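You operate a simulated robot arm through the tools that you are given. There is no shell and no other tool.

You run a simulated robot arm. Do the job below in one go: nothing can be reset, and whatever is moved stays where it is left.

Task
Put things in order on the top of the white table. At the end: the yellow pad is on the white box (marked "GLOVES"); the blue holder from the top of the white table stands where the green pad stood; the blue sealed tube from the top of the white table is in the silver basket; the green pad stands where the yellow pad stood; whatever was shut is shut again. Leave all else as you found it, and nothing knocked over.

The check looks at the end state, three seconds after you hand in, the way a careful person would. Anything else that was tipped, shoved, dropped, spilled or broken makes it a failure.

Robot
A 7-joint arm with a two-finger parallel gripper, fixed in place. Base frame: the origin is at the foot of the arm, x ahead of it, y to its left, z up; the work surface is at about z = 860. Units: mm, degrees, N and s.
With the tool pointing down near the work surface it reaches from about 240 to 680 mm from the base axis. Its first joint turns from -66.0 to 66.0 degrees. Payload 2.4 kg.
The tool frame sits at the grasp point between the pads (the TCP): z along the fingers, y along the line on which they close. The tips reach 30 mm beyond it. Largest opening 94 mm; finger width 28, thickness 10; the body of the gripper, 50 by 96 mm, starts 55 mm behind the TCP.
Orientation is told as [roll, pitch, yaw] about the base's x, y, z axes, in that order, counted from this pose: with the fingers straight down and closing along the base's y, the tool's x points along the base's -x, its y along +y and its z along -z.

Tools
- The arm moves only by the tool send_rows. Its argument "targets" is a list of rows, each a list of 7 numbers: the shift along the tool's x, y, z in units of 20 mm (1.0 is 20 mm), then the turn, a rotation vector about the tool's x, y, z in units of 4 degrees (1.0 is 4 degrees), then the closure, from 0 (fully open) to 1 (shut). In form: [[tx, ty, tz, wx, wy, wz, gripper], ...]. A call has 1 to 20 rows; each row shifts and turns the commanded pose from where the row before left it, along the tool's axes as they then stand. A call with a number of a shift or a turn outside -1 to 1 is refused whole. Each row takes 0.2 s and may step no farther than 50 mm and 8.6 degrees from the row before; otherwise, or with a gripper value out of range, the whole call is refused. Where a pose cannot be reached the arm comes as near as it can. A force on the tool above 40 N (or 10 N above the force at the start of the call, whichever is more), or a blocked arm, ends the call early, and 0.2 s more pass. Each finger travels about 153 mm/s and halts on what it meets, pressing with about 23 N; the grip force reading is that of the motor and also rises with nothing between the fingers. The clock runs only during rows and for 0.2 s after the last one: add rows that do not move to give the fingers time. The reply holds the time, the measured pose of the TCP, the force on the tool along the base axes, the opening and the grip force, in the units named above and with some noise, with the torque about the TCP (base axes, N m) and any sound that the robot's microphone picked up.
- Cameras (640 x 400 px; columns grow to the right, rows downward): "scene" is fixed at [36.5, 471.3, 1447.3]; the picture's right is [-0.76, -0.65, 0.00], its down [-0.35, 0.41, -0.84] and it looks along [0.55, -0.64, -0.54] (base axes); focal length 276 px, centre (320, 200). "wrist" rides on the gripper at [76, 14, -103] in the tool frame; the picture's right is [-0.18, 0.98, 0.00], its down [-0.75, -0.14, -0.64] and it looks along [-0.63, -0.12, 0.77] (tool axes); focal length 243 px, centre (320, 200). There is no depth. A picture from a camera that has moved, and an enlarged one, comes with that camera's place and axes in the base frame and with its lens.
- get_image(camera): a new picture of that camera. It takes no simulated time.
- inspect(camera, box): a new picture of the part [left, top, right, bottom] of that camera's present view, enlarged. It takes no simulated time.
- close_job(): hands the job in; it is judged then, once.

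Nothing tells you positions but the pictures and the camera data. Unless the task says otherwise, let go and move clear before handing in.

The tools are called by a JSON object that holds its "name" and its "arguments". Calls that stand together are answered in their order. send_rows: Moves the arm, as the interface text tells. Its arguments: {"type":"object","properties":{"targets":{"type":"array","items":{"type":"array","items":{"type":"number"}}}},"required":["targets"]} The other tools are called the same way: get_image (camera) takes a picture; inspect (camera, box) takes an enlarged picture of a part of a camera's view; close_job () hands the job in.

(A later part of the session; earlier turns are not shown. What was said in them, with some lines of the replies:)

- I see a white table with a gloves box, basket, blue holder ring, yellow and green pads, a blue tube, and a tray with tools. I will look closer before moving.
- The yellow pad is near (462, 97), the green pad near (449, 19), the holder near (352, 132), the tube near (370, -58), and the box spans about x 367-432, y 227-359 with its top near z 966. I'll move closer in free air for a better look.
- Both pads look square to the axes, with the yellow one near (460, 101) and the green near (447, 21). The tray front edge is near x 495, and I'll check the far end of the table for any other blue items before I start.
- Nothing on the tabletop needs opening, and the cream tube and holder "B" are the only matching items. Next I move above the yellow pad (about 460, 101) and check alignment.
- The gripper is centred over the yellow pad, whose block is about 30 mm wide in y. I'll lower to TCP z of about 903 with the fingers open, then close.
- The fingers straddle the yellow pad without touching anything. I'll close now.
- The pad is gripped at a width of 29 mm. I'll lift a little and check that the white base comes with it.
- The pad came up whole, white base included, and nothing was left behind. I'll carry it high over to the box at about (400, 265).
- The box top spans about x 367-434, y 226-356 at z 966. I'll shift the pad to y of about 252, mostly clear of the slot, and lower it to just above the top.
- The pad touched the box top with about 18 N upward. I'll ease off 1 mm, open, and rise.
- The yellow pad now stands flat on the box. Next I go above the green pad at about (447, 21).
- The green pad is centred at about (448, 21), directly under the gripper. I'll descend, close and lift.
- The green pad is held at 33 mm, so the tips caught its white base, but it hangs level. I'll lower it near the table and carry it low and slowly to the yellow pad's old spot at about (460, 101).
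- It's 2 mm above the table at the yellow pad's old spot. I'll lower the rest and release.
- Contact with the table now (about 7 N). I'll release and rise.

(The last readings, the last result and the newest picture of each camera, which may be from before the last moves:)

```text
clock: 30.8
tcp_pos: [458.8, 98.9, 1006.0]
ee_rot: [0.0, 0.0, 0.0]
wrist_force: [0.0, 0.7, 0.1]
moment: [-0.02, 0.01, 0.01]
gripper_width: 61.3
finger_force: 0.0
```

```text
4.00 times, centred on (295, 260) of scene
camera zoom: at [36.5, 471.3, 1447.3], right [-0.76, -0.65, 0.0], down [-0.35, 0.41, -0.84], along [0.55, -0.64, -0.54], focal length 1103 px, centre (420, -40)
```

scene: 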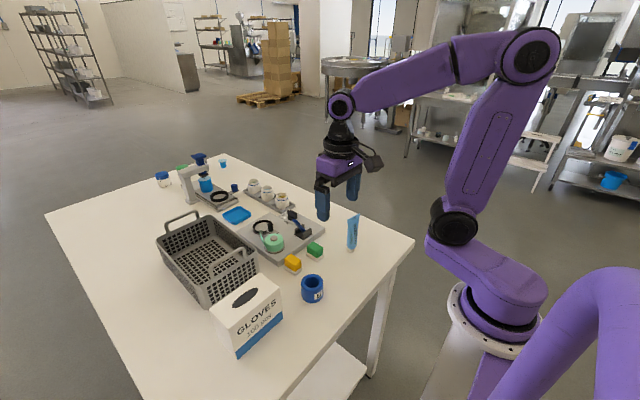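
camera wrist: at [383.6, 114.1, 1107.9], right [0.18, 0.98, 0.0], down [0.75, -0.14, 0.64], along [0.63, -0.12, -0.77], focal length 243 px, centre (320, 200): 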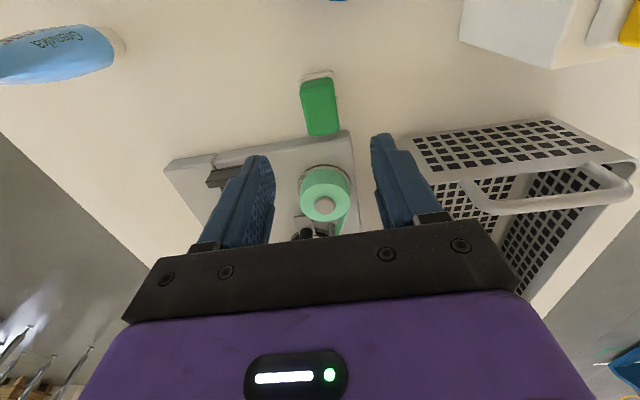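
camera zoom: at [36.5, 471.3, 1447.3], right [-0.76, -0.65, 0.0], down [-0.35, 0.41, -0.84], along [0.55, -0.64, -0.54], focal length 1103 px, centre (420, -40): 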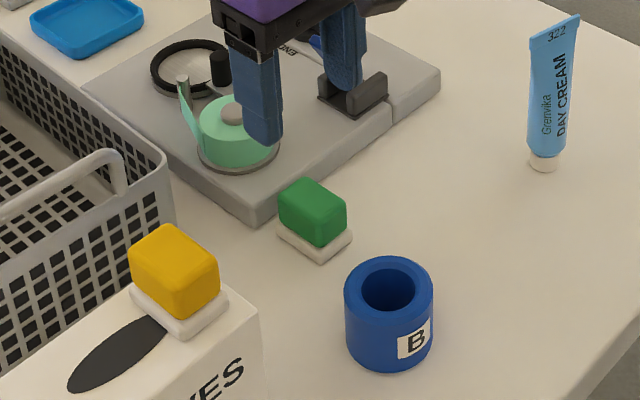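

The green pad stands exactly where the yellow one did. Next I go above the blue holder at about (357, 130).

{"name": "send_rows", "arguments": {"targets": [[0.8525, 0.246, 0, 0, 0, 0, 0.2], [0.8525, 0.246, 0, 0, 0, 0, 0], [0.8525, 0.246, 0, 0, 0, 0, 0], [0.8525, 0.246, 0, 0, 0, 0, 0], [0.8525, 0.246, 0, 0, 0, 0, 0], [0.8525, 0.246, 0, 0, 0, 0, 0], [0, 0, 0, 0, 0, 0, 0], [0, 0, 0, 0, 0, 0, 0]]}}

{"name": "get_image", "arguments": {"camera": "wrist"}}

{"name": "inspect", "arguments": {"camera": "wrist", "box": [240, 20, 400, 140]}}

{"name": "inspect", "arguments": {"camera": "scene", "box": [280, 240, 360, 320]}}

```text
clock: 32.6
tcp_pos: [355.9, 129.1, 1005.8]
ee_rot: [0.0, 0.1, -0.1]
wrist_force: [0.5, -0.4, 0.1]
moment: [0.0, 0.0, 0.04]
gripper_width: 94.0
finger_force: 0.0
```

```text
taken
camera wrist: at [279.1, 144.9, 1107.0], right [0.18, 0.98, 0.0], down [0.75, -0.14, 0.64], along [0.63, -0.12, -0.77], focal length 243 px, centre (320, 200)
```

wrist: 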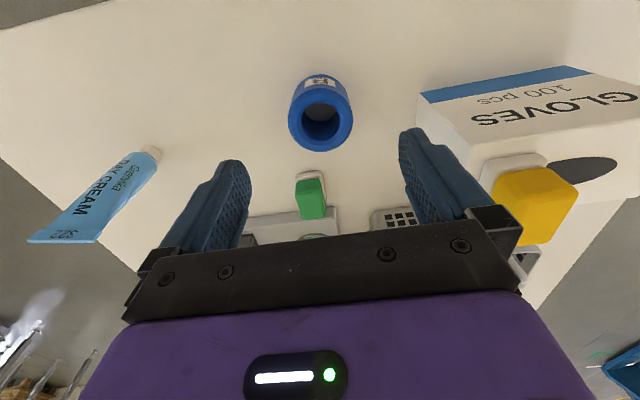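

```text
3.33 times, centred on (320, 80) of wrist
camera zoom: at [279.1, 144.9, 1107.0], right [0.18, 0.98, 0.0], down [0.75, -0.14, 0.64], along [0.63, -0.12, -0.77], focal length 809 px, centre (320, 600)
```

zoom: 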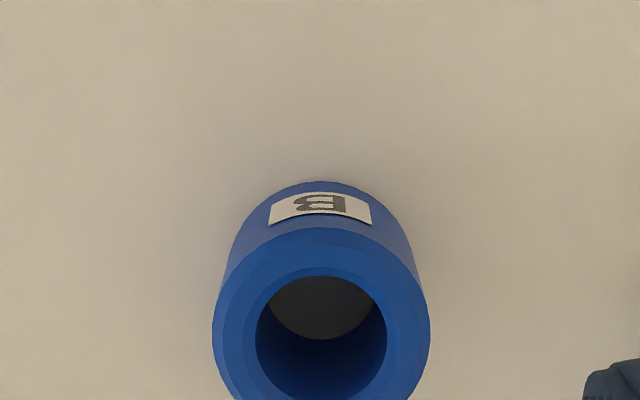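

```text
5.00 times, centred on (320, 280) of scene
camera zoom: at [36.5, 471.3, 1447.3], right [-0.76, -0.65, 0.0], down [-0.35, 0.41, -0.84], along [0.55, -0.64, -0.54], focal length 1378 px, centre (320, -200)
```

zoom: 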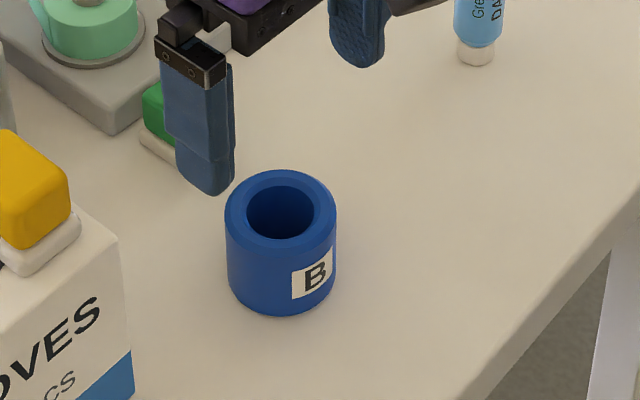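

The holder's centre is near (358, 131), 55 mm wide and 50 mm tall. I'll descend and grip it.

{"name": "send_rows", "arguments": {"targets": [[0, 0.05, 0.9, 0, 0, 0, 0], [0, 0, 0.9, 0, 0, 0, 0], [0, 0, 0.9, 0, 0, 0, 0], [0, 0, 0.9, 0, 0, 0, 0], [0, 0, 0.9, 0, 0, 0, 0], [0, 0, 0.9, 0, 0, 0, 0], [0, 0, 0, 0, 0, 0, 0], [0, 0, 0, 0, 0, 0, 0]]}}

{"name": "inspect", "arguments": {"camera": "scene", "box": [260, 220, 360, 320]}}

{"name": "get_image", "arguments": {"camera": "wrist"}}

```text
clock: 34.4
tcp_pos: [356.9, 131.2, 894.8]
ee_rot: [-0.1, 0.0, 0.0]
wrist_force: [-0.1, 0.8, -0.2]
moment: [-0.01, -0.02, 0.01]
gripper_width: 94.1
finger_force: 0.1
```

```text
4.00 times, centred on (310, 270) of scene
camera zoom: at [36.5, 471.3, 1447.3], right [-0.76, -0.65, 0.0], down [-0.35, 0.41, -0.84], along [0.55, -0.64, -0.54], focal length 1103 px, centre (360, -80)
```

zoom: 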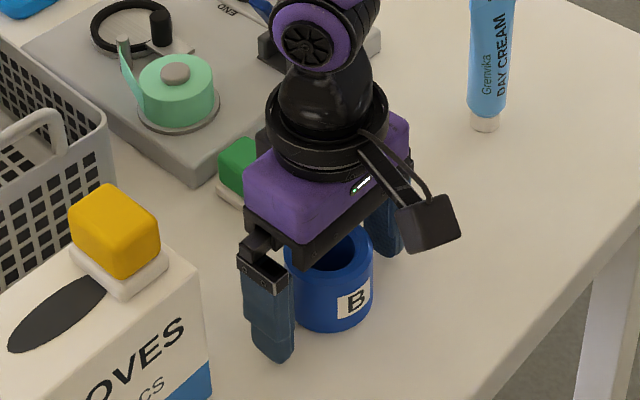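

```text
taken
camera wrist: at [281.1, 145.9, 996.2], right [0.18, 0.98, 0.0], down [0.75, -0.14, 0.64], along [0.63, -0.12, -0.77], focal length 243 px, centre (320, 200)
```

wrist: 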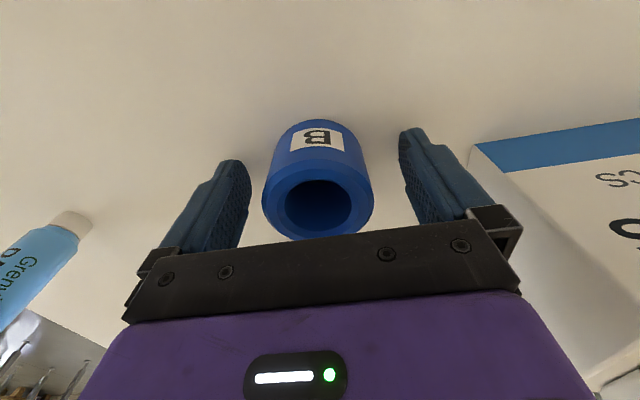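

{"name": "send_rows", "arguments": {"targets": [[0, 0, 0, 0, 0, 0, 0.3], [0, 0, 0, 0, 0, 0, 1], [0, 0, 0, 0, 0, 0, 1], [0, 0, 0, 0, 0, 0, 1], [0, 0, -0.4, 0, 0, 0, 1], [0, 0, -0.8, 0, 0, 0, 1], [0, 0, -0.9, 0, 0, 0, 1], [0, 0, -0.9, 0, 0, 0, 1], [0, 0, 0, 0, 0, 0, 1]]}}

{"name": "inspect", "arguments": {"camera": "scene", "box": [260, 210, 360, 310]}}

{"name": "get_image", "arguments": {"camera": "wrist"}}

```text
clock: 36.4
tcp_pos: [355.0, 130.5, 958.4]
ee_rot: [0.0, 0.0, 0.0]
wrist_force: [-0.1, 0.0, -0.9]
moment: [0.0, 0.01, 0.04]
gripper_width: 54.7
finger_force: 23.0
```

```text
4.00 times, centred on (310, 260) of scene
camera zoom: at [36.5, 471.3, 1447.3], right [-0.76, -0.65, 0.0], down [-0.35, 0.41, -0.84], along [0.55, -0.64, -0.54], focal length 1103 px, centre (360, -40)
```

zoom: 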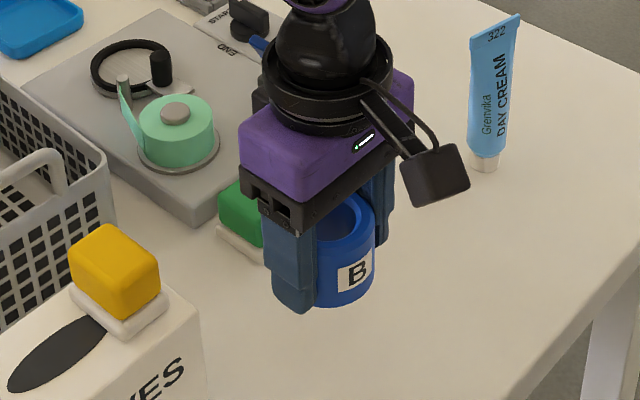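

```text
taken
camera wrist: at [279.4, 145.8, 1059.5], right [0.18, 0.98, 0.0], down [0.75, -0.14, 0.64], along [0.63, -0.12, -0.77], focal length 243 px, centre (320, 200)
```

wrist: 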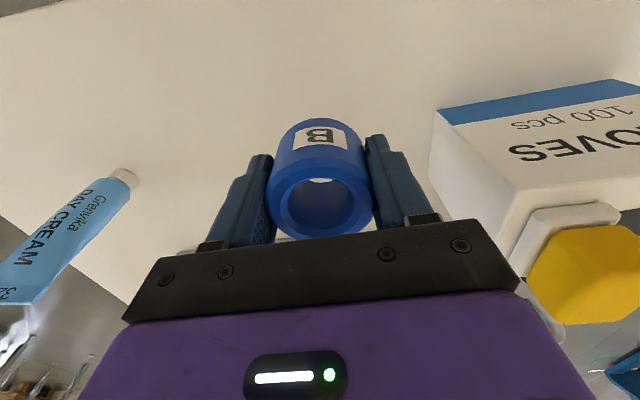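

The holder is gripped and hanging level. I'll carry it to the green pad's old spot at about (447.5, 21).

{"name": "send_rows", "arguments": {"targets": [[-0.4, -0.5, 0, 0, 0, 0, 1], [-0.643, -0.786, 0, 0, 0, 0, 1], [-0.643, -0.786, 0, 0, 0, 0, 1], [-0.643, -0.786, 0, 0, 0, 0, 1], [-0.643, -0.786, 0, 0, 0, 0, 1], [-0.643, -0.786, 0, 0, 0, 0, 1], [-0.643, -0.786, 0, 0, 0, 0, 1], [-0.242, -0.284, 0, 0, 0, 0, 1], [0, 0, 0, 0, 0, 0, 1], [0, 0, 0.9, 0, 0, 0, 1], [0, 0, 0.9, 0, 0, 0, 1], [0, 0, 0.6, 0, 0, 0, 1], [0, 0, 0.3, 0, 0, 0, 1], [0, 0, 0, 0, 0, 0, 1], [0, 0, 0, 0, 0, 0, 1]]}}

{"name": "inspect", "arguments": {"camera": "scene", "box": [265, 210, 365, 290]}}

{"name": "get_image", "arguments": {"camera": "wrist"}}

```text
clock: 39.6
tcp_pos: [445.7, 21.6, 905.1]
ee_rot: [0.0, 0.1, 0.0]
wrist_force: [0.8, -0.3, -1.6]
moment: [0.04, -0.03, 0.02]
gripper_width: 54.7
finger_force: 22.4
```

```text
5.00 times, centred on (315, 250) of scene
camera zoom: at [36.5, 471.3, 1447.3], right [-0.76, -0.65, 0.0], down [-0.35, 0.41, -0.84], along [0.55, -0.64, -0.54], focal length 1378 px, centre (345, -50)
```

zoom: 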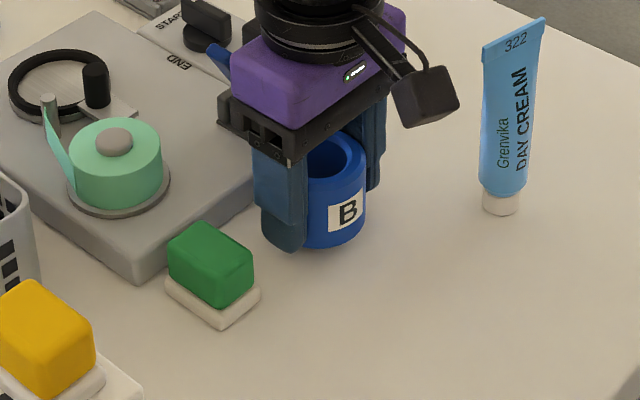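

```text
taken
camera wrist: at [370.4, 35.2, 1006.3], right [0.18, 0.98, 0.0], down [0.75, -0.14, 0.64], along [0.63, -0.12, -0.77], focal length 243 px, centre (320, 200)
```

wrist: 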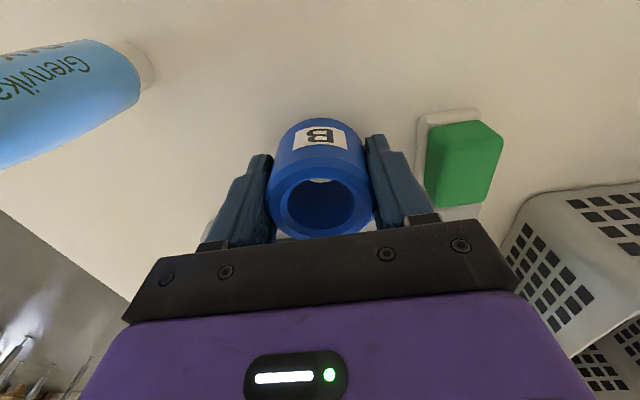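

{"name": "send_rows", "arguments": {"targets": [[0, 0, 0.1, 0, 0, 0, 1], [0, 0, 0.1, 0, 0, 0, 1], [0, 0, 0.05, 0, 0, 0, 1], [0, 0, 0, 0, 0, 0, 1]]}}

```text
clock: 40.6
tcp_pos: [447.6, 20.3, 899.0]
ee_rot: [-0.1, 0.0, 0.0]
wrist_force: [0.1, 0.0, -0.7]
moment: [0.02, -0.02, 0.03]
gripper_width: 54.4
finger_force: 23.1
```

{"name": "send_rows", "arguments": {"targets": [[0, 0, 0.05, 0, 0, 0, 1], [0, 0, 0.04, 0, 0, 0, 1], [0, 0, 0, 0, 0, 0, 1]]}}

```text
clock: 41.4
tcp_pos: [446.5, 21.0, 896.8]
ee_rot: [0.0, 0.1, 0.0]
wrist_force: [0.5, -0.3, -0.5]
moment: [0.0, -0.01, 0.02]
gripper_width: 54.5
finger_force: 23.4
```

{"name": "send_rows", "arguments": {"targets": [[0, 0, 0.05, 0, 0, 0, 1], [0, 0, 0, 0, 0, 0, 1]]}}

{"name": "inspect", "arguments": {"camera": "scene", "box": [290, 220, 350, 270]}}

```text
clock: 42.0
tcp_pos: [444.9, 20.8, 894.7]
ee_rot: [-0.1, -0.1, 0.1]
wrist_force: [-0.4, -0.4, -0.7]
moment: [0.01, 0.01, 0.01]
gripper_width: 54.4
finger_force: 23.2
```

```text
8.00 times, centred on (320, 245) of scene
camera zoom: at [36.5, 471.3, 1447.3], right [-0.76, -0.65, 0.0], down [-0.35, 0.41, -0.84], along [0.55, -0.64, -0.54], focal length 2206 px, centre (320, -160)
```

zoom: 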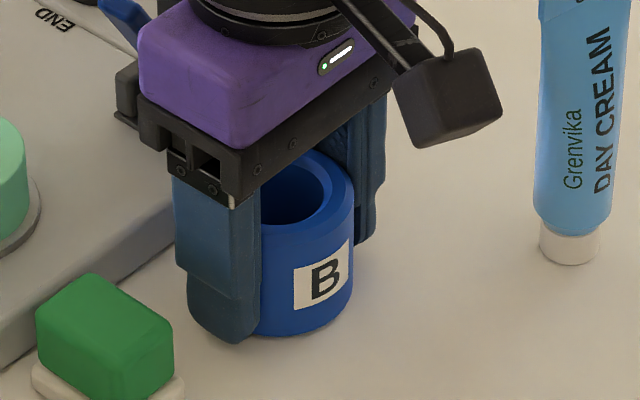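

{"name": "send_rows", "arguments": {"targets": [[0, 0, 0.03, 0, 0, 0, 1], [0, 0, 0.03, 0, 0, 0, 1], [0, 0, 0, 0, 0, 0, 1]]}}

```text
clock: 42.8
tcp_pos: [448.5, 20.4, 894.6]
ee_rot: [0.0, 0.0, 0.0]
wrist_force: [-2.4, 1.3, 15.3]
moment: [0.07, 0.04, 0.13]
gripper_width: 54.7
finger_force: 23.0
```

The holder touched the table. I'll ease off, open to 75 mm (clear of the green pad) and rise.

{"name": "send_rows", "arguments": {"targets": [[0, 0, -0.03, 0, 0, 0, 1], [0, 0, 0, 0, 0, 0, 0.35], [0, 0, 0, 0, 0, 0, 0.22], [0, 0, 0, 0, 0, 0, 0.22], [0, 0, -0.3, 0, 0, 0, 0.22], [0, 0, -0.8, 0, 0, 0, 0.22], [0, 0, -1, 0, 0, 0, 0.22], [0, 0, -1, 0, 0, 0, 0.22], [0, 0, -1, 0, 0, 0, 0.22], [0, 0, -1, 0, 0, 0, 0.22], [0, 0, -1, 0, 0, 0, 0.22], [0, 0, -1, 0, 0, 0, 0.22], [0, 0, 0, 0, 0, 0, 0.22]]}}

{"name": "get_image", "arguments": {"camera": "wrist"}}

{"name": "inspect", "arguments": {"camera": "scene", "box": [250, 200, 370, 310]}}

```text
clock: 45.6
tcp_pos: [445.1, 19.7, 1039.1]
ee_rot: [0.0, 0.0, 0.0]
wrist_force: [-0.4, 0.1, 0.3]
moment: [-0.06, 0.02, 0.03]
gripper_width: 73.5
finger_force: 0.0
```

```text
taken
camera wrist: at [369.5, 34.8, 1141.9], right [0.18, 0.98, 0.0], down [0.75, -0.14, 0.64], along [0.63, -0.12, -0.77], focal length 243 px, centre (320, 200)
```

wrist: 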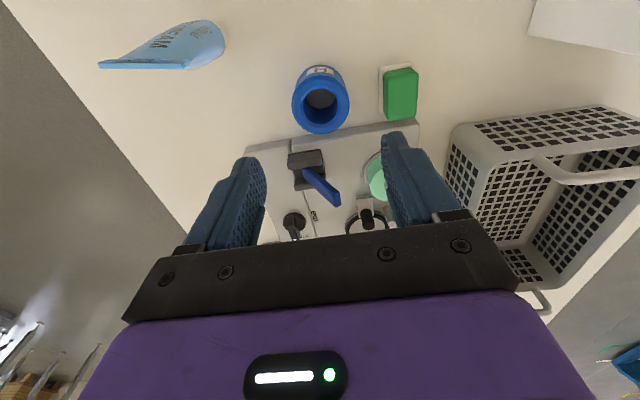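

```text
3.64 times, centred on (310, 255) of scene
camera zoom: at [36.5, 471.3, 1447.3], right [-0.76, -0.65, 0.0], down [-0.35, 0.41, -0.84], along [0.55, -0.64, -0.54], focal length 1002 px, centre (356, 0)
```

zoom: 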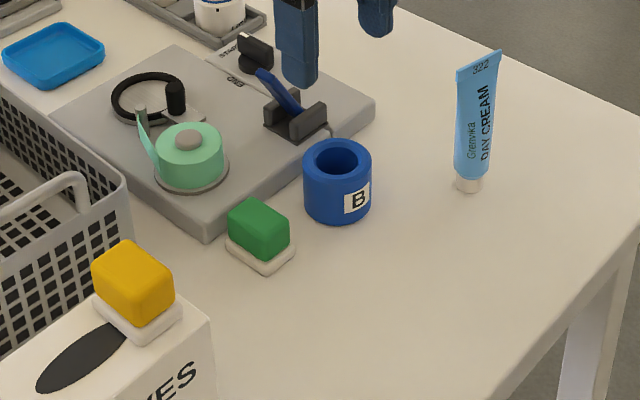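

The holder stands in the green pad's old place. Now I'll look at the cream tube to get its position and flat direction.

{"name": "inspect", "arguments": {"camera": "wrist", "box": [80, 0, 240, 100]}}

{"name": "inspect", "arguments": {"camera": "scene", "box": [330, 205, 380, 260]}}

```text
4.00 times, centred on (160, 50) of wrist
camera zoom: at [369.5, 34.8, 1141.9], right [0.18, 0.98, 0.0], down [0.75, -0.14, 0.64], along [0.63, -0.12, -0.77], focal length 970 px, centre (960, 800)
```

zoom: 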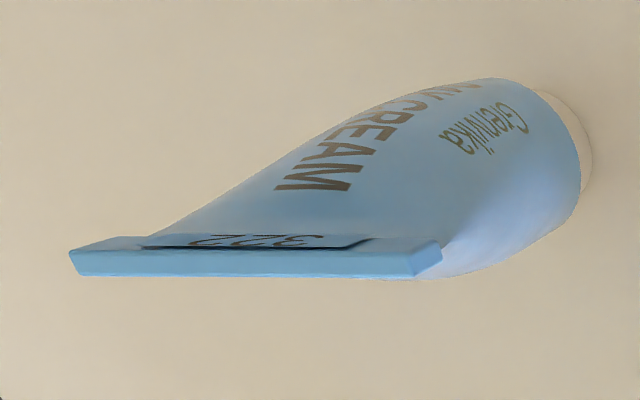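

```text
7.27 times, centred on (355, 232) of scene
camera zoom: at [36.5, 471.3, 1447.3], right [-0.76, -0.65, 0.0], down [-0.35, 0.41, -0.84], along [0.55, -0.64, -0.54], focal length 2005 px, centre (66, -36)
```

zoom: 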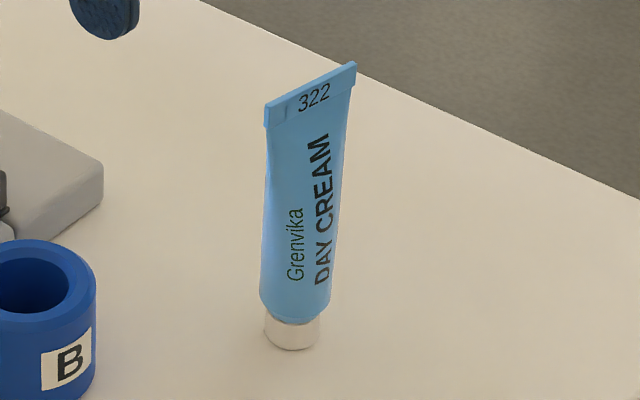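

The tube's crimp is centred near (380, -69) with its top near z 988, and it runs about 10.5° off the y axis. I'll move above it, turn the gripper by that angle with the fingers fully open, and look again.

{"name": "send_rows", "arguments": {"targets": [[0, 0, -1, 0, 0, 0, 0.1], [0, 0, -1, 0, 0, 0, 0], [0.675, -0.9, 0, 0, 0, 0, 0], [0.675, -0.9, 0, 0, 0, 0, 0], [0.675, -0.9, 0, 0, 0, 0, 0], [0.675, -0.9, 0, 0, 0, 0, 0], [0.675, -0.9, 0, 0, 0, 0, 0], [0, 0, 0, 0, 0, 0.883, 0], [0, 0, 0, 0, 0, 0.883, 0], [0, 0, 0, 0, 0, 0.883, 0], [0, 0, 0, 0, 0, 0, 0], [0, 0, 0, 0, 0, 0, 0]]}}

{"name": "get_image", "arguments": {"camera": "wrist"}}

{"name": "inspect", "arguments": {"camera": "wrist", "box": [220, 20, 420, 220]}}

{"name": "inspect", "arguments": {"camera": "scene", "box": [310, 150, 400, 270]}}

```text
clock: 48.2
tcp_pos: [377.7, -69.6, 1076.4]
ee_rot: [0.0, 0.0, -10.7]
wrist_force: [-1.1, -0.3, 0.6]
moment: [-0.01, -0.01, -0.04]
gripper_width: 94.0
finger_force: 0.1
```

```text
taken
camera wrist: at [306.6, -41.4, 1177.6], right [0.36, 0.93, 0.0], down [0.71, -0.28, 0.64], along [0.6, -0.23, -0.77], focal length 243 px, centre (320, 200)
```

wrist: 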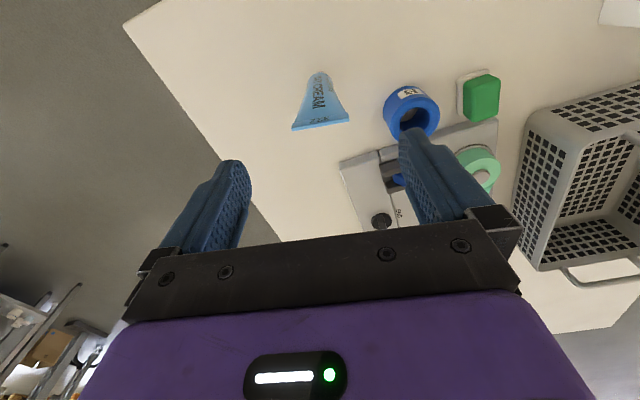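

```text
2.00 times, centred on (320, 120) of wrist
camera zoom: at [306.6, -41.4, 1177.6], right [0.36, 0.93, 0.0], down [0.71, -0.28, 0.64], along [0.6, -0.23, -0.77], focal length 485 px, centre (320, 360)
```

zoom: 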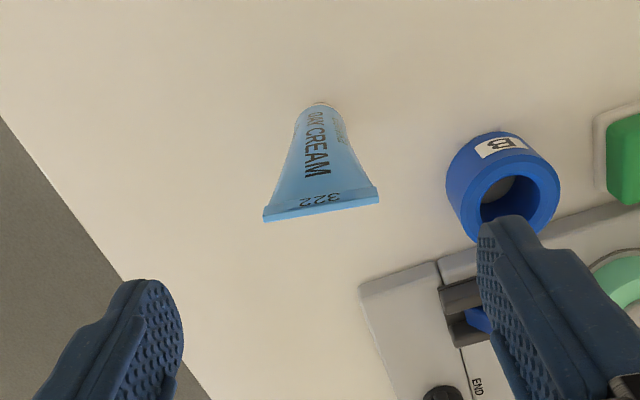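

```text
3.33 times, centred on (355, 210) of scene
camera zoom: at [36.5, 471.3, 1447.3], right [-0.76, -0.65, 0.0], down [-0.35, 0.41, -0.84], along [0.55, -0.64, -0.54], focal length 919 px, centre (203, 167)
```

zoom: 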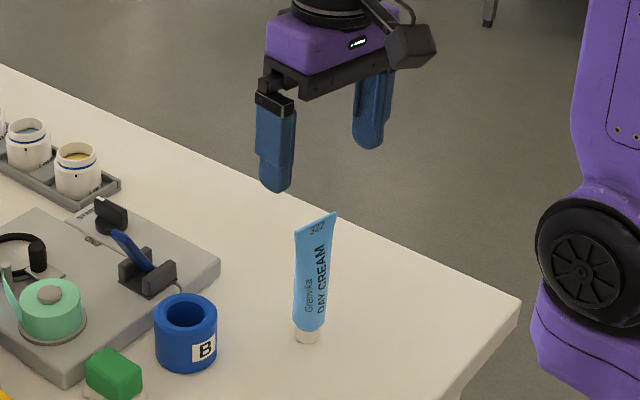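

The crimp is centred between the open fingers and aligned with the closing line. I'll descend to TCP z of about 968 and check before closing.

{"name": "send_rows", "arguments": {"targets": [[0, 0, 0.9, 0, 0, 0, 0], [0, 0, 0.9, 0, 0, 0, 0], [0, 0, 0.9, 0, 0, 0, 0], [0, 0, 0.9, 0, 0, 0, 0], [0, 0, 0.9, 0, 0, 0, 0], [0, 0, 0.9, 0, 0, 0, 0], [0, 0, 0, 0, 0, 0, 0], [0, 0, 0, 0, 0, 0, 0]]}}

{"name": "get_image", "arguments": {"camera": "wrist"}}

{"name": "inspect", "arguments": {"camera": "scene", "box": [310, 180, 400, 270]}}

```text
clock: 50.0
tcp_pos: [378.1, -70.5, 970.7]
ee_rot: [0.0, 0.1, -10.6]
wrist_force: [0.5, -0.3, 0.4]
moment: [0.02, 0.0, 0.01]
gripper_width: 93.9
finger_force: 0.0
```

```text
taken
camera wrist: at [306.6, -41.8, 1072.0], right [0.36, 0.93, 0.0], down [0.71, -0.28, 0.64], along [0.6, -0.23, -0.77], focal length 243 px, centre (320, 200)
```

wrist: 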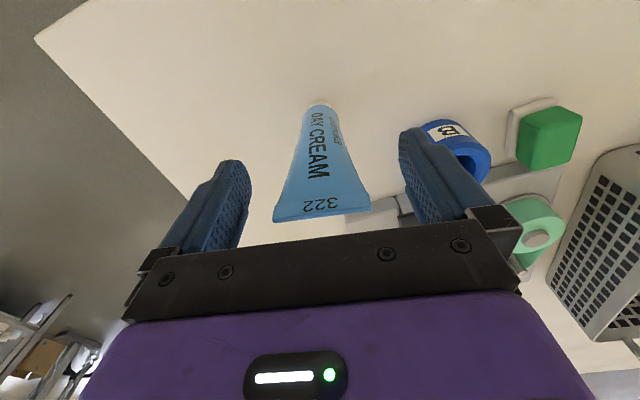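

```text
4.44 times, centred on (355, 225) of scene
camera zoom: at [36.5, 471.3, 1447.3], right [-0.76, -0.65, 0.0], down [-0.35, 0.41, -0.84], along [0.55, -0.64, -0.54], focal length 1225 px, centre (164, 89)
```

zoom: 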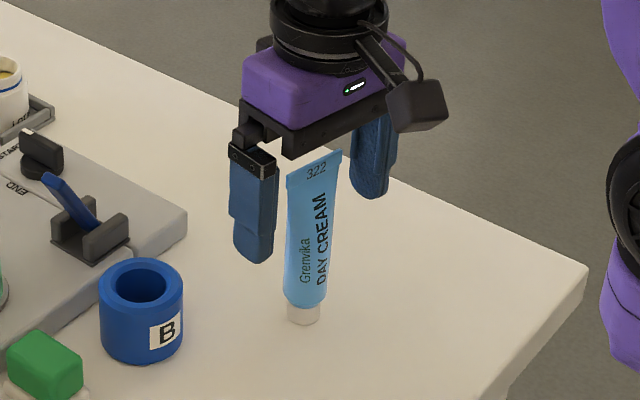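

The tube sits midway between the fingers and the crimp is level with the TCP. I'll close in small steps for a gentle touch.

{"name": "send_rows", "arguments": {"targets": [[0, 0, 0, 0, 0, 0, 0.2], [0, 0, 0, 0, 0, 0, 0.36], [0, 0, 0, 0, 0, 0, 0.4], [0, 0, 0, 0, 0, 0, 0.42], [0, 0, 0, 0, 0, 0, 0.44], [0, 0, 0, 0, 0, 0, 0.46], [0, 0, 0, 0, 0, 0, 0.48], [0, 0, 0, 0, 0, 0, 0.5], [0, 0, 0, 0, 0, 0, 0.52]]}}

{"name": "get_image", "arguments": {"camera": "wrist"}}

{"name": "inspect", "arguments": {"camera": "scene", "box": [310, 180, 400, 270]}}

```text
clock: 52.0
tcp_pos: [379.7, -69.7, 969.8]
ee_rot: [0.0, -0.1, -10.7]
wrist_force: [0.5, 0.1, 0.2]
moment: [-0.02, 0.02, -0.01]
gripper_width: 46.2
finger_force: 23.3
```

```text
taken
camera wrist: at [306.7, -41.8, 1072.1], right [0.36, 0.93, 0.0], down [0.71, -0.28, 0.64], along [0.6, -0.23, -0.77], focal length 243 px, centre (320, 200)
```

wrist: 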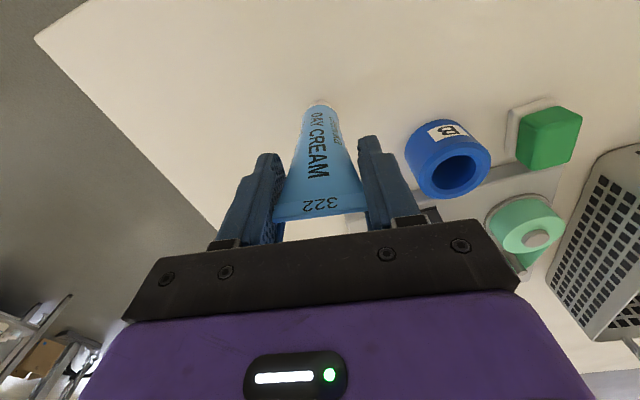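

```text
4.44 times, centred on (355, 225) of scene
camera zoom: at [36.5, 471.3, 1447.3], right [-0.76, -0.65, 0.0], down [-0.35, 0.41, -0.84], along [0.55, -0.64, -0.54], focal length 1225 px, centre (164, 89)
```

zoom: 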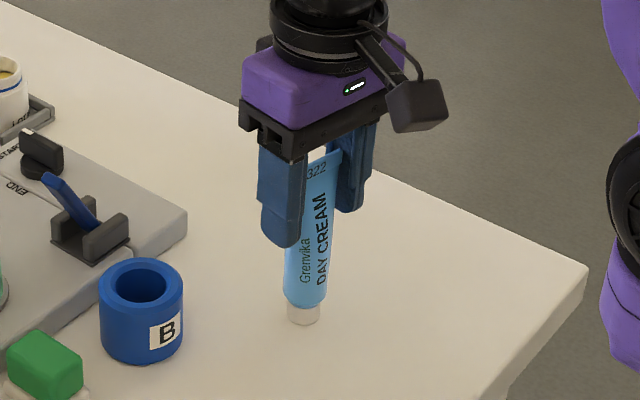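

The tube is gripped at 46 mm. I'll firm up the grip, lift slightly, and check that it holds.

{"name": "send_rows", "arguments": {"targets": [[0, 0, 0, 0, 0, 0, 0.7], [0, 0, 0, 0, 0, 0, 1], [0, 0, -0.2, 0, 0, 0, 1], [0, 0, -0.4, 0, 0, 0, 1], [0, 0, -0.4, 0, 0, 0, 1], [0, 0, 0, 0, 0, 0, 1]]}}

{"name": "inspect", "arguments": {"camera": "scene", "box": [310, 180, 400, 270]}}

{"name": "get_image", "arguments": {"camera": "wrist"}}

```text
clock: 53.4
tcp_pos: [377.6, -68.8, 989.4]
ee_rot: [0.0, 0.0, -10.6]
wrist_force: [-0.1, 0.3, -1.0]
moment: [0.01, 0.0, 0.02]
gripper_width: 46.2
finger_force: 23.4
```

```text
4.44 times, centred on (355, 225) of scene
camera zoom: at [36.5, 471.3, 1447.3], right [-0.76, -0.65, 0.0], down [-0.35, 0.41, -0.84], along [0.55, -0.64, -0.54], focal length 1225 px, centre (164, 89)
```

zoom: 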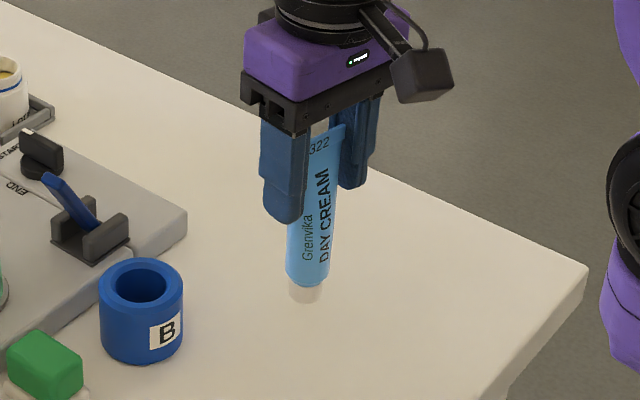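

```text
taken
camera wrist: at [306.2, -41.8, 1091.7], right [0.36, 0.93, 0.0], down [0.71, -0.28, 0.64], along [0.6, -0.23, -0.77], focal length 243 px, centre (320, 200)
```

wrist: 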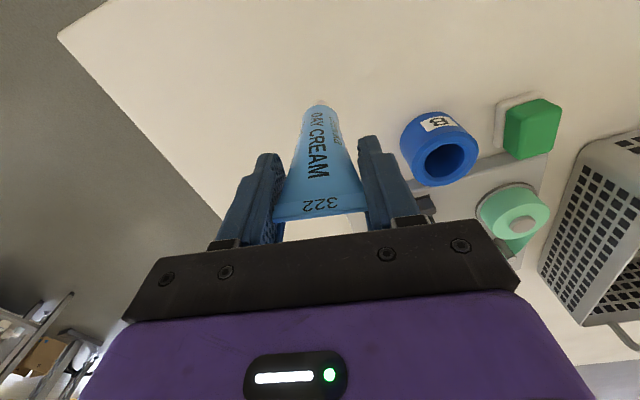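

The tube holds firmly and hangs straight. I'll raise it well above the basket handle height and turn back to yaw 0.

{"name": "send_rows", "arguments": {"targets": [[0, 0, -0.5, 0, 0, 0, 1], [0, 0, -0.9, 0, 0, 0, 1], [0, 0, -1, 0, 0, 0, 1], [0, 0, -1, 0, 0, 0, 1], [0, 0, -1, 0, 0, 0, 1], [0, 0, -1, 0, 0, 0, 1], [0, 0, -1, 0, 0, 0, 1], [0, 0, -0.7, 0, 0, 0, 1], [0, 0, 0, 0, 0, -0.5, 1], [0, 0, 0, 0, 0, -0.8, 1], [0, 0, 0, 0, 0, -0.85, 1], [0, 0, 0, 0, 0, -0.5, 1], [0, 0, 0, 0, 0, 0, 1]]}}

{"name": "get_image", "arguments": {"camera": "wrist"}}

{"name": "get_image", "arguments": {"camera": "scene"}}

```text
clock: 56.2
tcp_pos: [378.2, -68.1, 1132.6]
ee_rot: [-0.1, 0.0, 0.2]
wrist_force: [-0.6, 0.4, -0.6]
moment: [-0.01, 0.02, -0.01]
gripper_width: 46.3
finger_force: 22.6
```

```text
taken
camera wrist: at [303.1, -54.5, 1233.4], right [0.18, 0.98, 0.0], down [0.75, -0.14, 0.64], along [0.63, -0.12, -0.77], focal length 243 px, centre (320, 200)
```

wrist: 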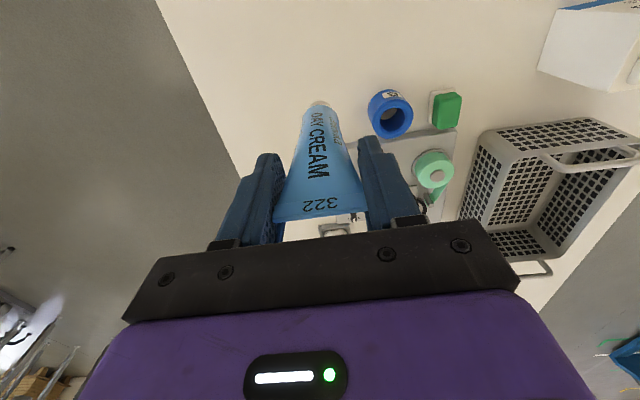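

```text
taken
```

scene: 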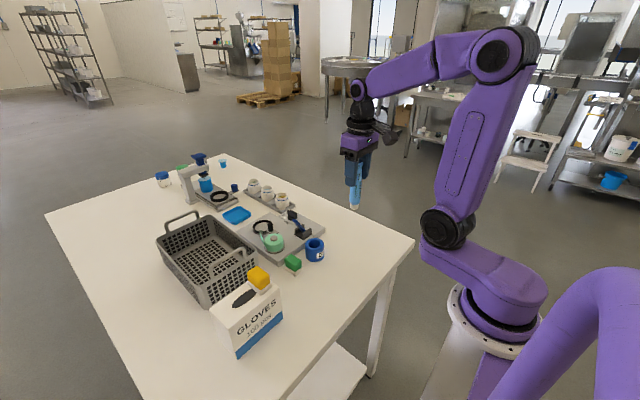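

{"name": "inspect", "arguments": {"camera": "wrist", "box": [440, 100, 640, 290]}}

```text
2.11 times, centred on (540, 195) of wrist
camera zoom: at [303.1, -54.5, 1233.4], right [0.18, 0.98, 0.0], down [0.75, -0.14, 0.64], along [0.63, -0.12, -0.77], focal length 511 px, centre (-143, 210)
```

zoom: 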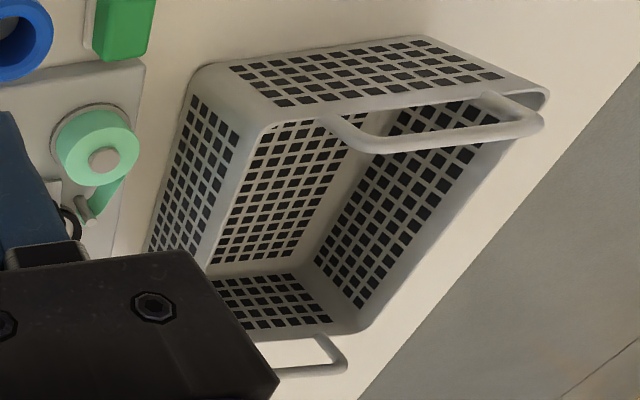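

The basket rim spans about x 517-755, y 166-332, with its handles up to about z 985. I'll carry the tube to above (600, 250) inside the basket.

{"name": "send_rows", "arguments": {"targets": [[-0.26, 0.37, 0, 0, 0, 0, 1], [-0.45, 0.65, 0, 0, 0, 0, 1], [-0.647, 0.935, 0, 0, 0, 0, 1], [-0.647, 0.935, 0, 0, 0, 0, 1], [-0.647, 0.935, 0, 0, 0, 0, 1], [-0.647, 0.935, 0, 0, 0, 0, 1], [-0.647, 0.935, 0, 0, 0, 0, 1], [-0.647, 0.935, 0, 0, 0, 0, 1], [-0.647, 0.935, 0, 0, 0, 0, 1], [-0.647, 0.935, 0, 0, 0, 0, 1], [-0.647, 0.935, 0, 0, 0, 0, 1], [-0.647, 0.935, 0, 0, 0, 0, 1], [-0.647, 0.935, 0, 0, 0, 0, 1], [-0.647, 0.935, 0, 0, 0, 0, 1], [-0.647, 0.935, 0, 0, 0, 0, 1], [-0.647, 0.935, 0, 0, 0, 0, 1], [-0.647, 0.935, 0, 0, 0, 0, 1], [-0.39, 0.56, 0, 0, 0, 0, 1], [-0.2, 0.29, 0, 0, 0, 0, 1], [0, 0, 0, 0, 0, 0, 1]]}}

{"name": "get_image", "arguments": {"camera": "wrist"}}

{"name": "inspect", "arguments": {"camera": "scene", "box": [140, 120, 340, 310]}}

```text
clock: 60.4
tcp_pos: [598.2, 247.9, 1131.5]
ee_rot: [0.0, 0.0, 0.0]
wrist_force: [0.3, 0.3, -1.0]
moment: [0.04, -0.01, -0.02]
gripper_width: 46.3
finger_force: 23.1
```

```text
taken
camera wrist: at [522.8, 263.2, 1232.5], right [0.18, 0.98, 0.0], down [0.75, -0.14, 0.64], along [0.63, -0.12, -0.77], focal length 243 px, centre (320, 200)
```

wrist: 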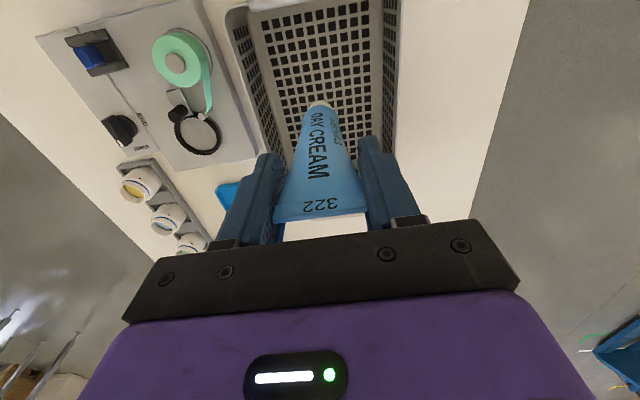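

```text
2.11 times, centred on (240, 215) of scene
camera zoom: at [36.5, 471.4, 1447.3], right [-0.76, -0.65, 0.0], down [-0.35, 0.41, -0.84], along [0.55, -0.64, -0.54], focal length 580 px, centre (488, 168)
```

zoom: 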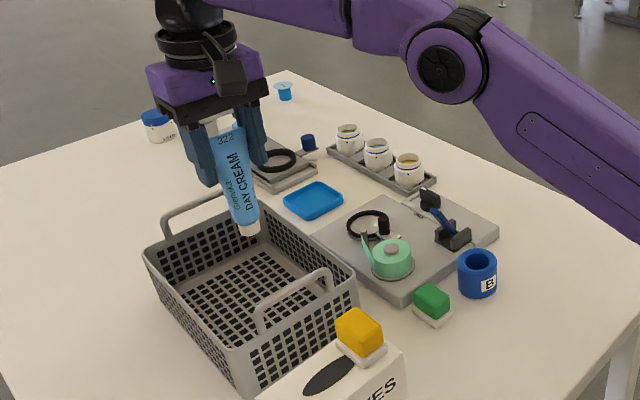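

The tube hangs over the middle of the basket. I'll lower it to just above the basket floor.

{"name": "send_rows", "arguments": {"targets": [[0, 0, 0.5, 0, 0, 0, 1], [0, 0, 0.9, 0, 0, 0, 1], [0, 0, 0.9, 0, 0, 0, 1], [0, 0, 0.9, 0, 0, 0, 1], [0, 0, 0.9, 0, 0, 0, 1], [0, 0, 0.9, 0, 0, 0, 1], [0, 0, 0.9, 0, 0, 0, 1], [0, 0, 0.8, 0, 0, 0, 1], [0, 0, 0.5, 0, 0, 0, 1], [0, 0, 0, 0, 0, 0, 1], [0, 0, 0, 0, 0, 0, 1]]}}

{"name": "inspect", "arguments": {"camera": "scene", "box": [140, 160, 290, 310]}}

{"name": "get_image", "arguments": {"camera": "wrist"}}

```text
clock: 62.8
tcp_pos: [598.6, 248.2, 987.8]
ee_rot: [0.0, -0.1, 0.0]
wrist_force: [0.3, 0.1, -0.2]
moment: [0.01, 0.0, 0.0]
gripper_width: 46.2
finger_force: 23.0
```

```text
2.67 times, centred on (215, 235) of scene
camera zoom: at [36.5, 471.4, 1447.3], right [-0.76, -0.65, 0.0], down [-0.35, 0.41, -0.84], along [0.55, -0.64, -0.54], focal length 735 px, centre (600, 107)
```

zoom: 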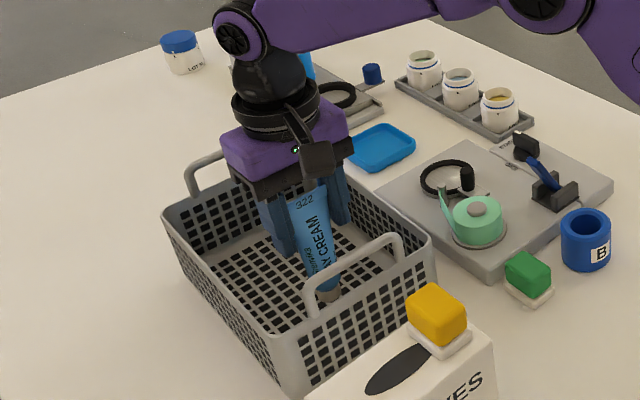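

```text
taken
camera wrist: at [522.9, 262.5, 1088.9], right [0.18, 0.98, 0.0], down [0.75, -0.14, 0.64], along [0.63, -0.12, -0.77], focal length 243 px, centre (320, 200)
```

wrist: 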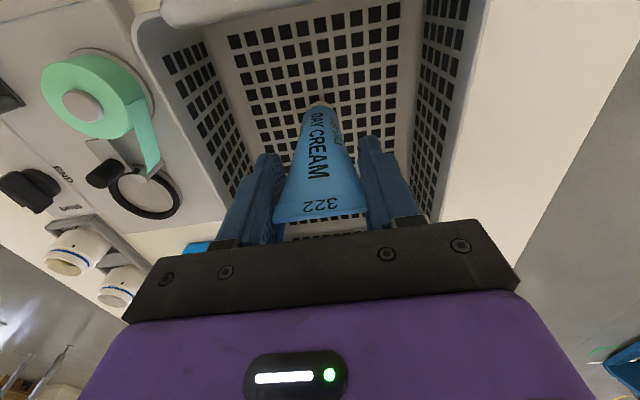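

{"name": "send_rows", "arguments": {"targets": [[0, 0, 0.15, 0, 0, 0, 1], [0, 0, 0.1, 0, 0, 0, 1], [0, 0, 0.1, 0, 0, 0, 1], [0, 0, 0.05, 0, 0, 0, 1], [0, 0, 0, 0, 0, 0, 1]]}}

{"name": "inspect", "arguments": {"camera": "scene", "box": [180, 200, 260, 290]}}

```text
clock: 64.0
tcp_pos: [598.6, 248.5, 978.0]
ee_rot: [0.0, -0.1, 0.0]
wrist_force: [-1.6, 0.1, -0.7]
moment: [0.02, 0.01, 0.04]
gripper_width: 46.1
finger_force: 23.3
```

```text
4.44 times, centred on (220, 245) of scene
camera zoom: at [36.5, 471.4, 1447.3], right [-0.76, -0.65, 0.0], down [-0.35, 0.41, -0.84], along [0.55, -0.64, -0.54], focal length 1225 px, centre (764, 0)
```

zoom: 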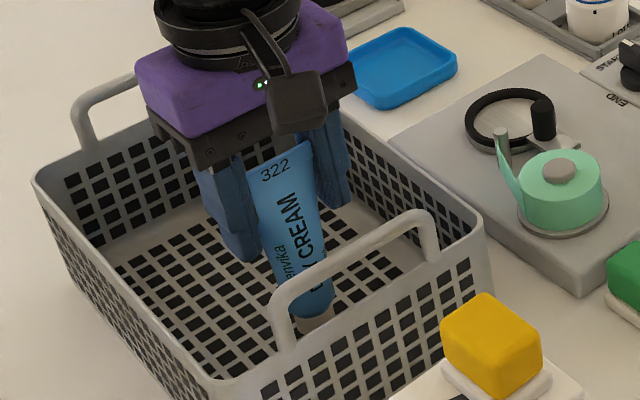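

{"name": "send_rows", "arguments": {"targets": [[0, 0, 0.05, 0, 0, 0, 1], [0, 0, 0.05, 0, 0, 0, 1], [0, 0, 0, 0, 0, 0, 1]]}}

```text
clock: 64.8
tcp_pos: [599.4, 249.1, 976.2]
ee_rot: [0.0, 0.0, 0.0]
wrist_force: [0.4, -0.7, -0.3]
moment: [-0.01, 0.0, 0.01]
gripper_width: 46.3
finger_force: 22.9
```

{"name": "send_rows", "arguments": {"targets": [[0, 0, 0.05, 0, 0, 0, 1], [0, 0, 0.05, 0, 0, 0, 1], [0, 0, 0, 0, 0, 0, 1]]}}

```text
clock: 65.6
tcp_pos: [598.8, 247.3, 974.1]
ee_rot: [0.0, 0.1, 0.0]
wrist_force: [0.0, 0.5, 0.0]
moment: [0.01, -0.03, -0.02]
gripper_width: 46.1
finger_force: 22.7
```

{"name": "send_rows", "arguments": {"targets": [[0, 0, 0.05, 0, 0, 0, 1], [0, 0, 0.05, 0, 0, 0, 1], [0, 0, 0, 0, 0, 0, 1]]}}

```text
clock: 66.4
tcp_pos: [598.9, 248.8, 975.3]
ee_rot: [0.1, -0.1, 0.0]
wrist_force: [-5.1, -0.9, 13.1]
moment: [-0.02, 0.44, -0.01]
gripper_width: 46.3
finger_force: 22.7
```

The cap has touched the basket floor (13 N). I'll ease off slightly and open slowly so the tube stays put.

{"name": "send_rows", "arguments": {"targets": [[0, 0, -0.03, 0, 0, 0, 1], [0, 0, 0, 0, 0, 0, 0.6], [0, 0, 0, 0, 0, 0, 0.5], [0, 0, 0, 0, 0, 0, 0.48], [0, 0, 0, 0, 0, 0, 0.46], [0, 0, 0, 0, 0, 0, 0.44], [0, 0, 0, 0, 0, 0, 0.4], [0, 0, 0, 0, 0, 0, 0.34], [0, 0, 0, 0, 0, 0, 0.26], [0, 0, 0, 0, 0, 0, 0.2], [0, 0, 0, 0, 0, 0, 0.2]]}}

{"name": "get_image", "arguments": {"camera": "wrist"}}

{"name": "inspect", "arguments": {"camera": "scene", "box": [160, 190, 270, 300]}}

```text
clock: 68.8
tcp_pos: [599.2, 248.3, 973.3]
ee_rot: [0.1, 0.0, -0.1]
wrist_force: [-0.3, -0.4, 0.4]
moment: [0.0, 0.0, -0.03]
gripper_width: 75.1
finger_force: 0.1
```

```text
taken
camera wrist: at [523.3, 263.0, 1075.2], right [0.18, 0.98, 0.0], down [0.75, -0.14, 0.64], along [0.63, -0.12, -0.77], focal length 243 px, centre (320, 200)
```

wrist: 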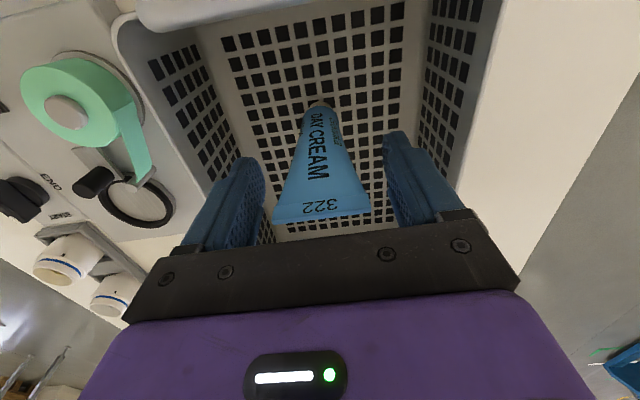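

```text
3.64 times, centred on (215, 245) of scene
camera zoom: at [36.5, 471.3, 1447.3], right [-0.76, -0.65, 0.0], down [-0.35, 0.41, -0.84], along [0.55, -0.64, -0.54], focal length 1002 px, centre (702, 36)
```

zoom: 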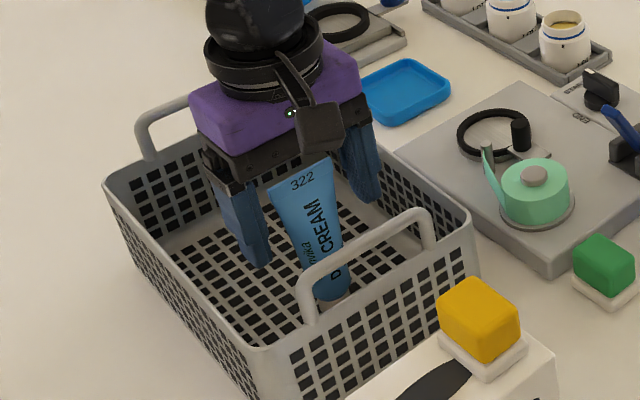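

The tube stands upright on the basket floor with the fingers clear of it. I'll rise straight up and away.

{"name": "send_rows", "arguments": {"targets": [[0, 0, -0.3, 0, 0, 0, 0.2], [0, 0, -0.6, 0, 0, 0, 0.2], [0, 0, -1, 0, 0, 0, 0.2], [0, 0, -1, 0, 0, 0, 0.2], [0, 0, -1, 0, 0, 0, 0.2], [0, 0, -1, 0, 0, 0, 0.2], [0, 0, -1, 0, 0, 0, 0.2], [0, 0, -1, 0, 0, 0, 0.2], [0, 0, -1, 0, 0, 0, 0.2], [0, 0, -1, 0, 0, 0, 0.2], [0.5, -0.5, 0, 0, 0, 0, 0.2], [1, -0.9, 0, 0, 0, 0, 0.2], [1, -0.9, 0, 0, 0, 0, 0.2], [1, -0.9, 0, 0, 0, 0, 0.2], [1, -0.9, 0, 0, 0, 0, 0.2], [1, -0.9, 0, 0, 0, 0, 0.2], [1, -0.9, -0.5, 0, 0, 0, 0.2], [1, -0.9, -0.5, 0, 0, 0, 0.2], [0, 0, 0, 0, 0, 0, 0.2]]}}

{"name": "get_image", "arguments": {"camera": "scene"}}

{"name": "get_image", "arguments": {"camera": "wrist"}}

{"name": "inspect", "arguments": {"camera": "scene", "box": [140, 180, 350, 360]}}

```text
clock: 72.8
tcp_pos: [447.2, 111.1, 1170.9]
ee_rot: [0.0, 0.0, 0.0]
wrist_force: [-0.4, 0.4, 0.5]
moment: [0.03, 0.02, 0.02]
gripper_width: 75.0
finger_force: 0.0
```

```text
taken
```

scene: 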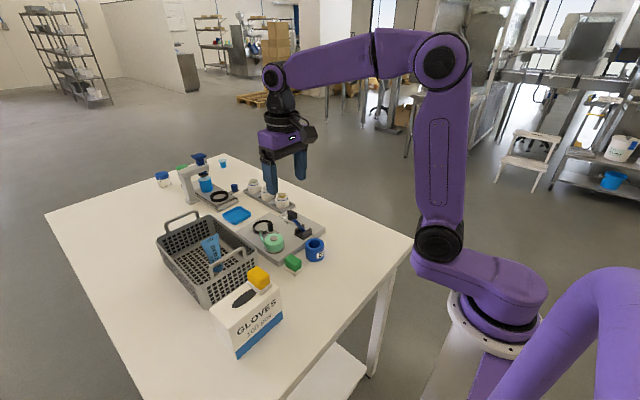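

```text
taken
camera wrist: at [371.3, 125.9, 1272.4], right [0.18, 0.98, 0.0], down [0.75, -0.14, 0.64], along [0.63, -0.12, -0.77], focal length 243 px, centre (320, 200)
```

wrist: 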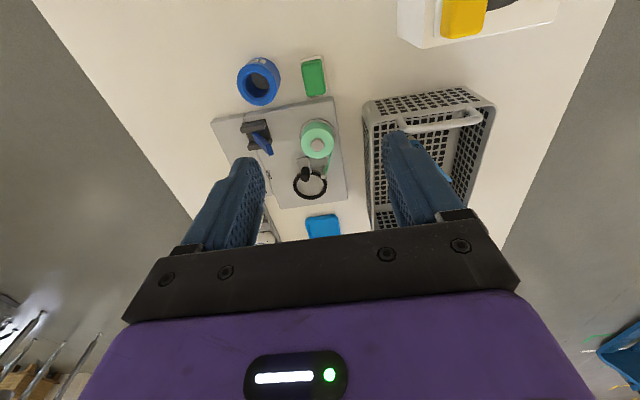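

```text
2.22 times, centred on (245, 270) of scene
camera zoom: at [36.5, 471.3, 1447.3], right [-0.76, -0.65, 0.0], down [-0.35, 0.41, -0.84], along [0.55, -0.64, -0.54], focal length 613 px, centre (487, 44)
```

zoom: 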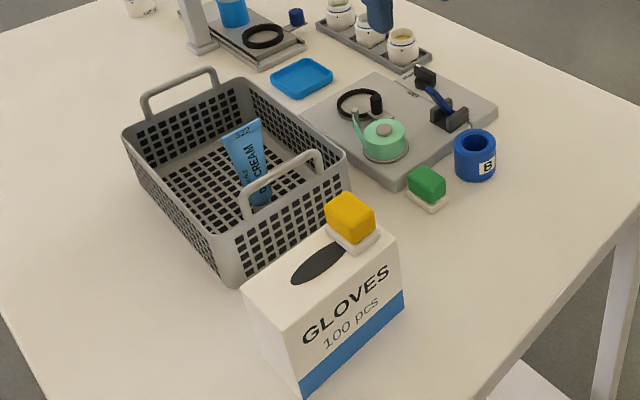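

All four items are where they should be: yellow pad flat on the gloves box, green pad on the yellow pad's old spot, and holder B on the green pad's old spot. The tube stands in the basket, nothing else looks disturbed and the arm is clear, so I'm handing in.

{"name": "close_job", "arguments": {}}

```text
The job is handed in.
```

The job is handed in, and in the last pictures everything was in place with nothing knocked over:

- **Yellow pad:** it stands flat on the gloves box, near the right end and just overlapping the edge of the box's slot.
- **Green pad:** it stands where the yellow pad stood.
- **Blue holder "B":** it stands where the green pad stood.
- **Blue sealed tube:** I took this to be the "DAY CREAM" tube. It stands upright on its cap in the silver basket.

Nothing had to be opened, so nothing needed shutting again. The gloves box and basket look unmoved, and the arm ended open and well above the table.
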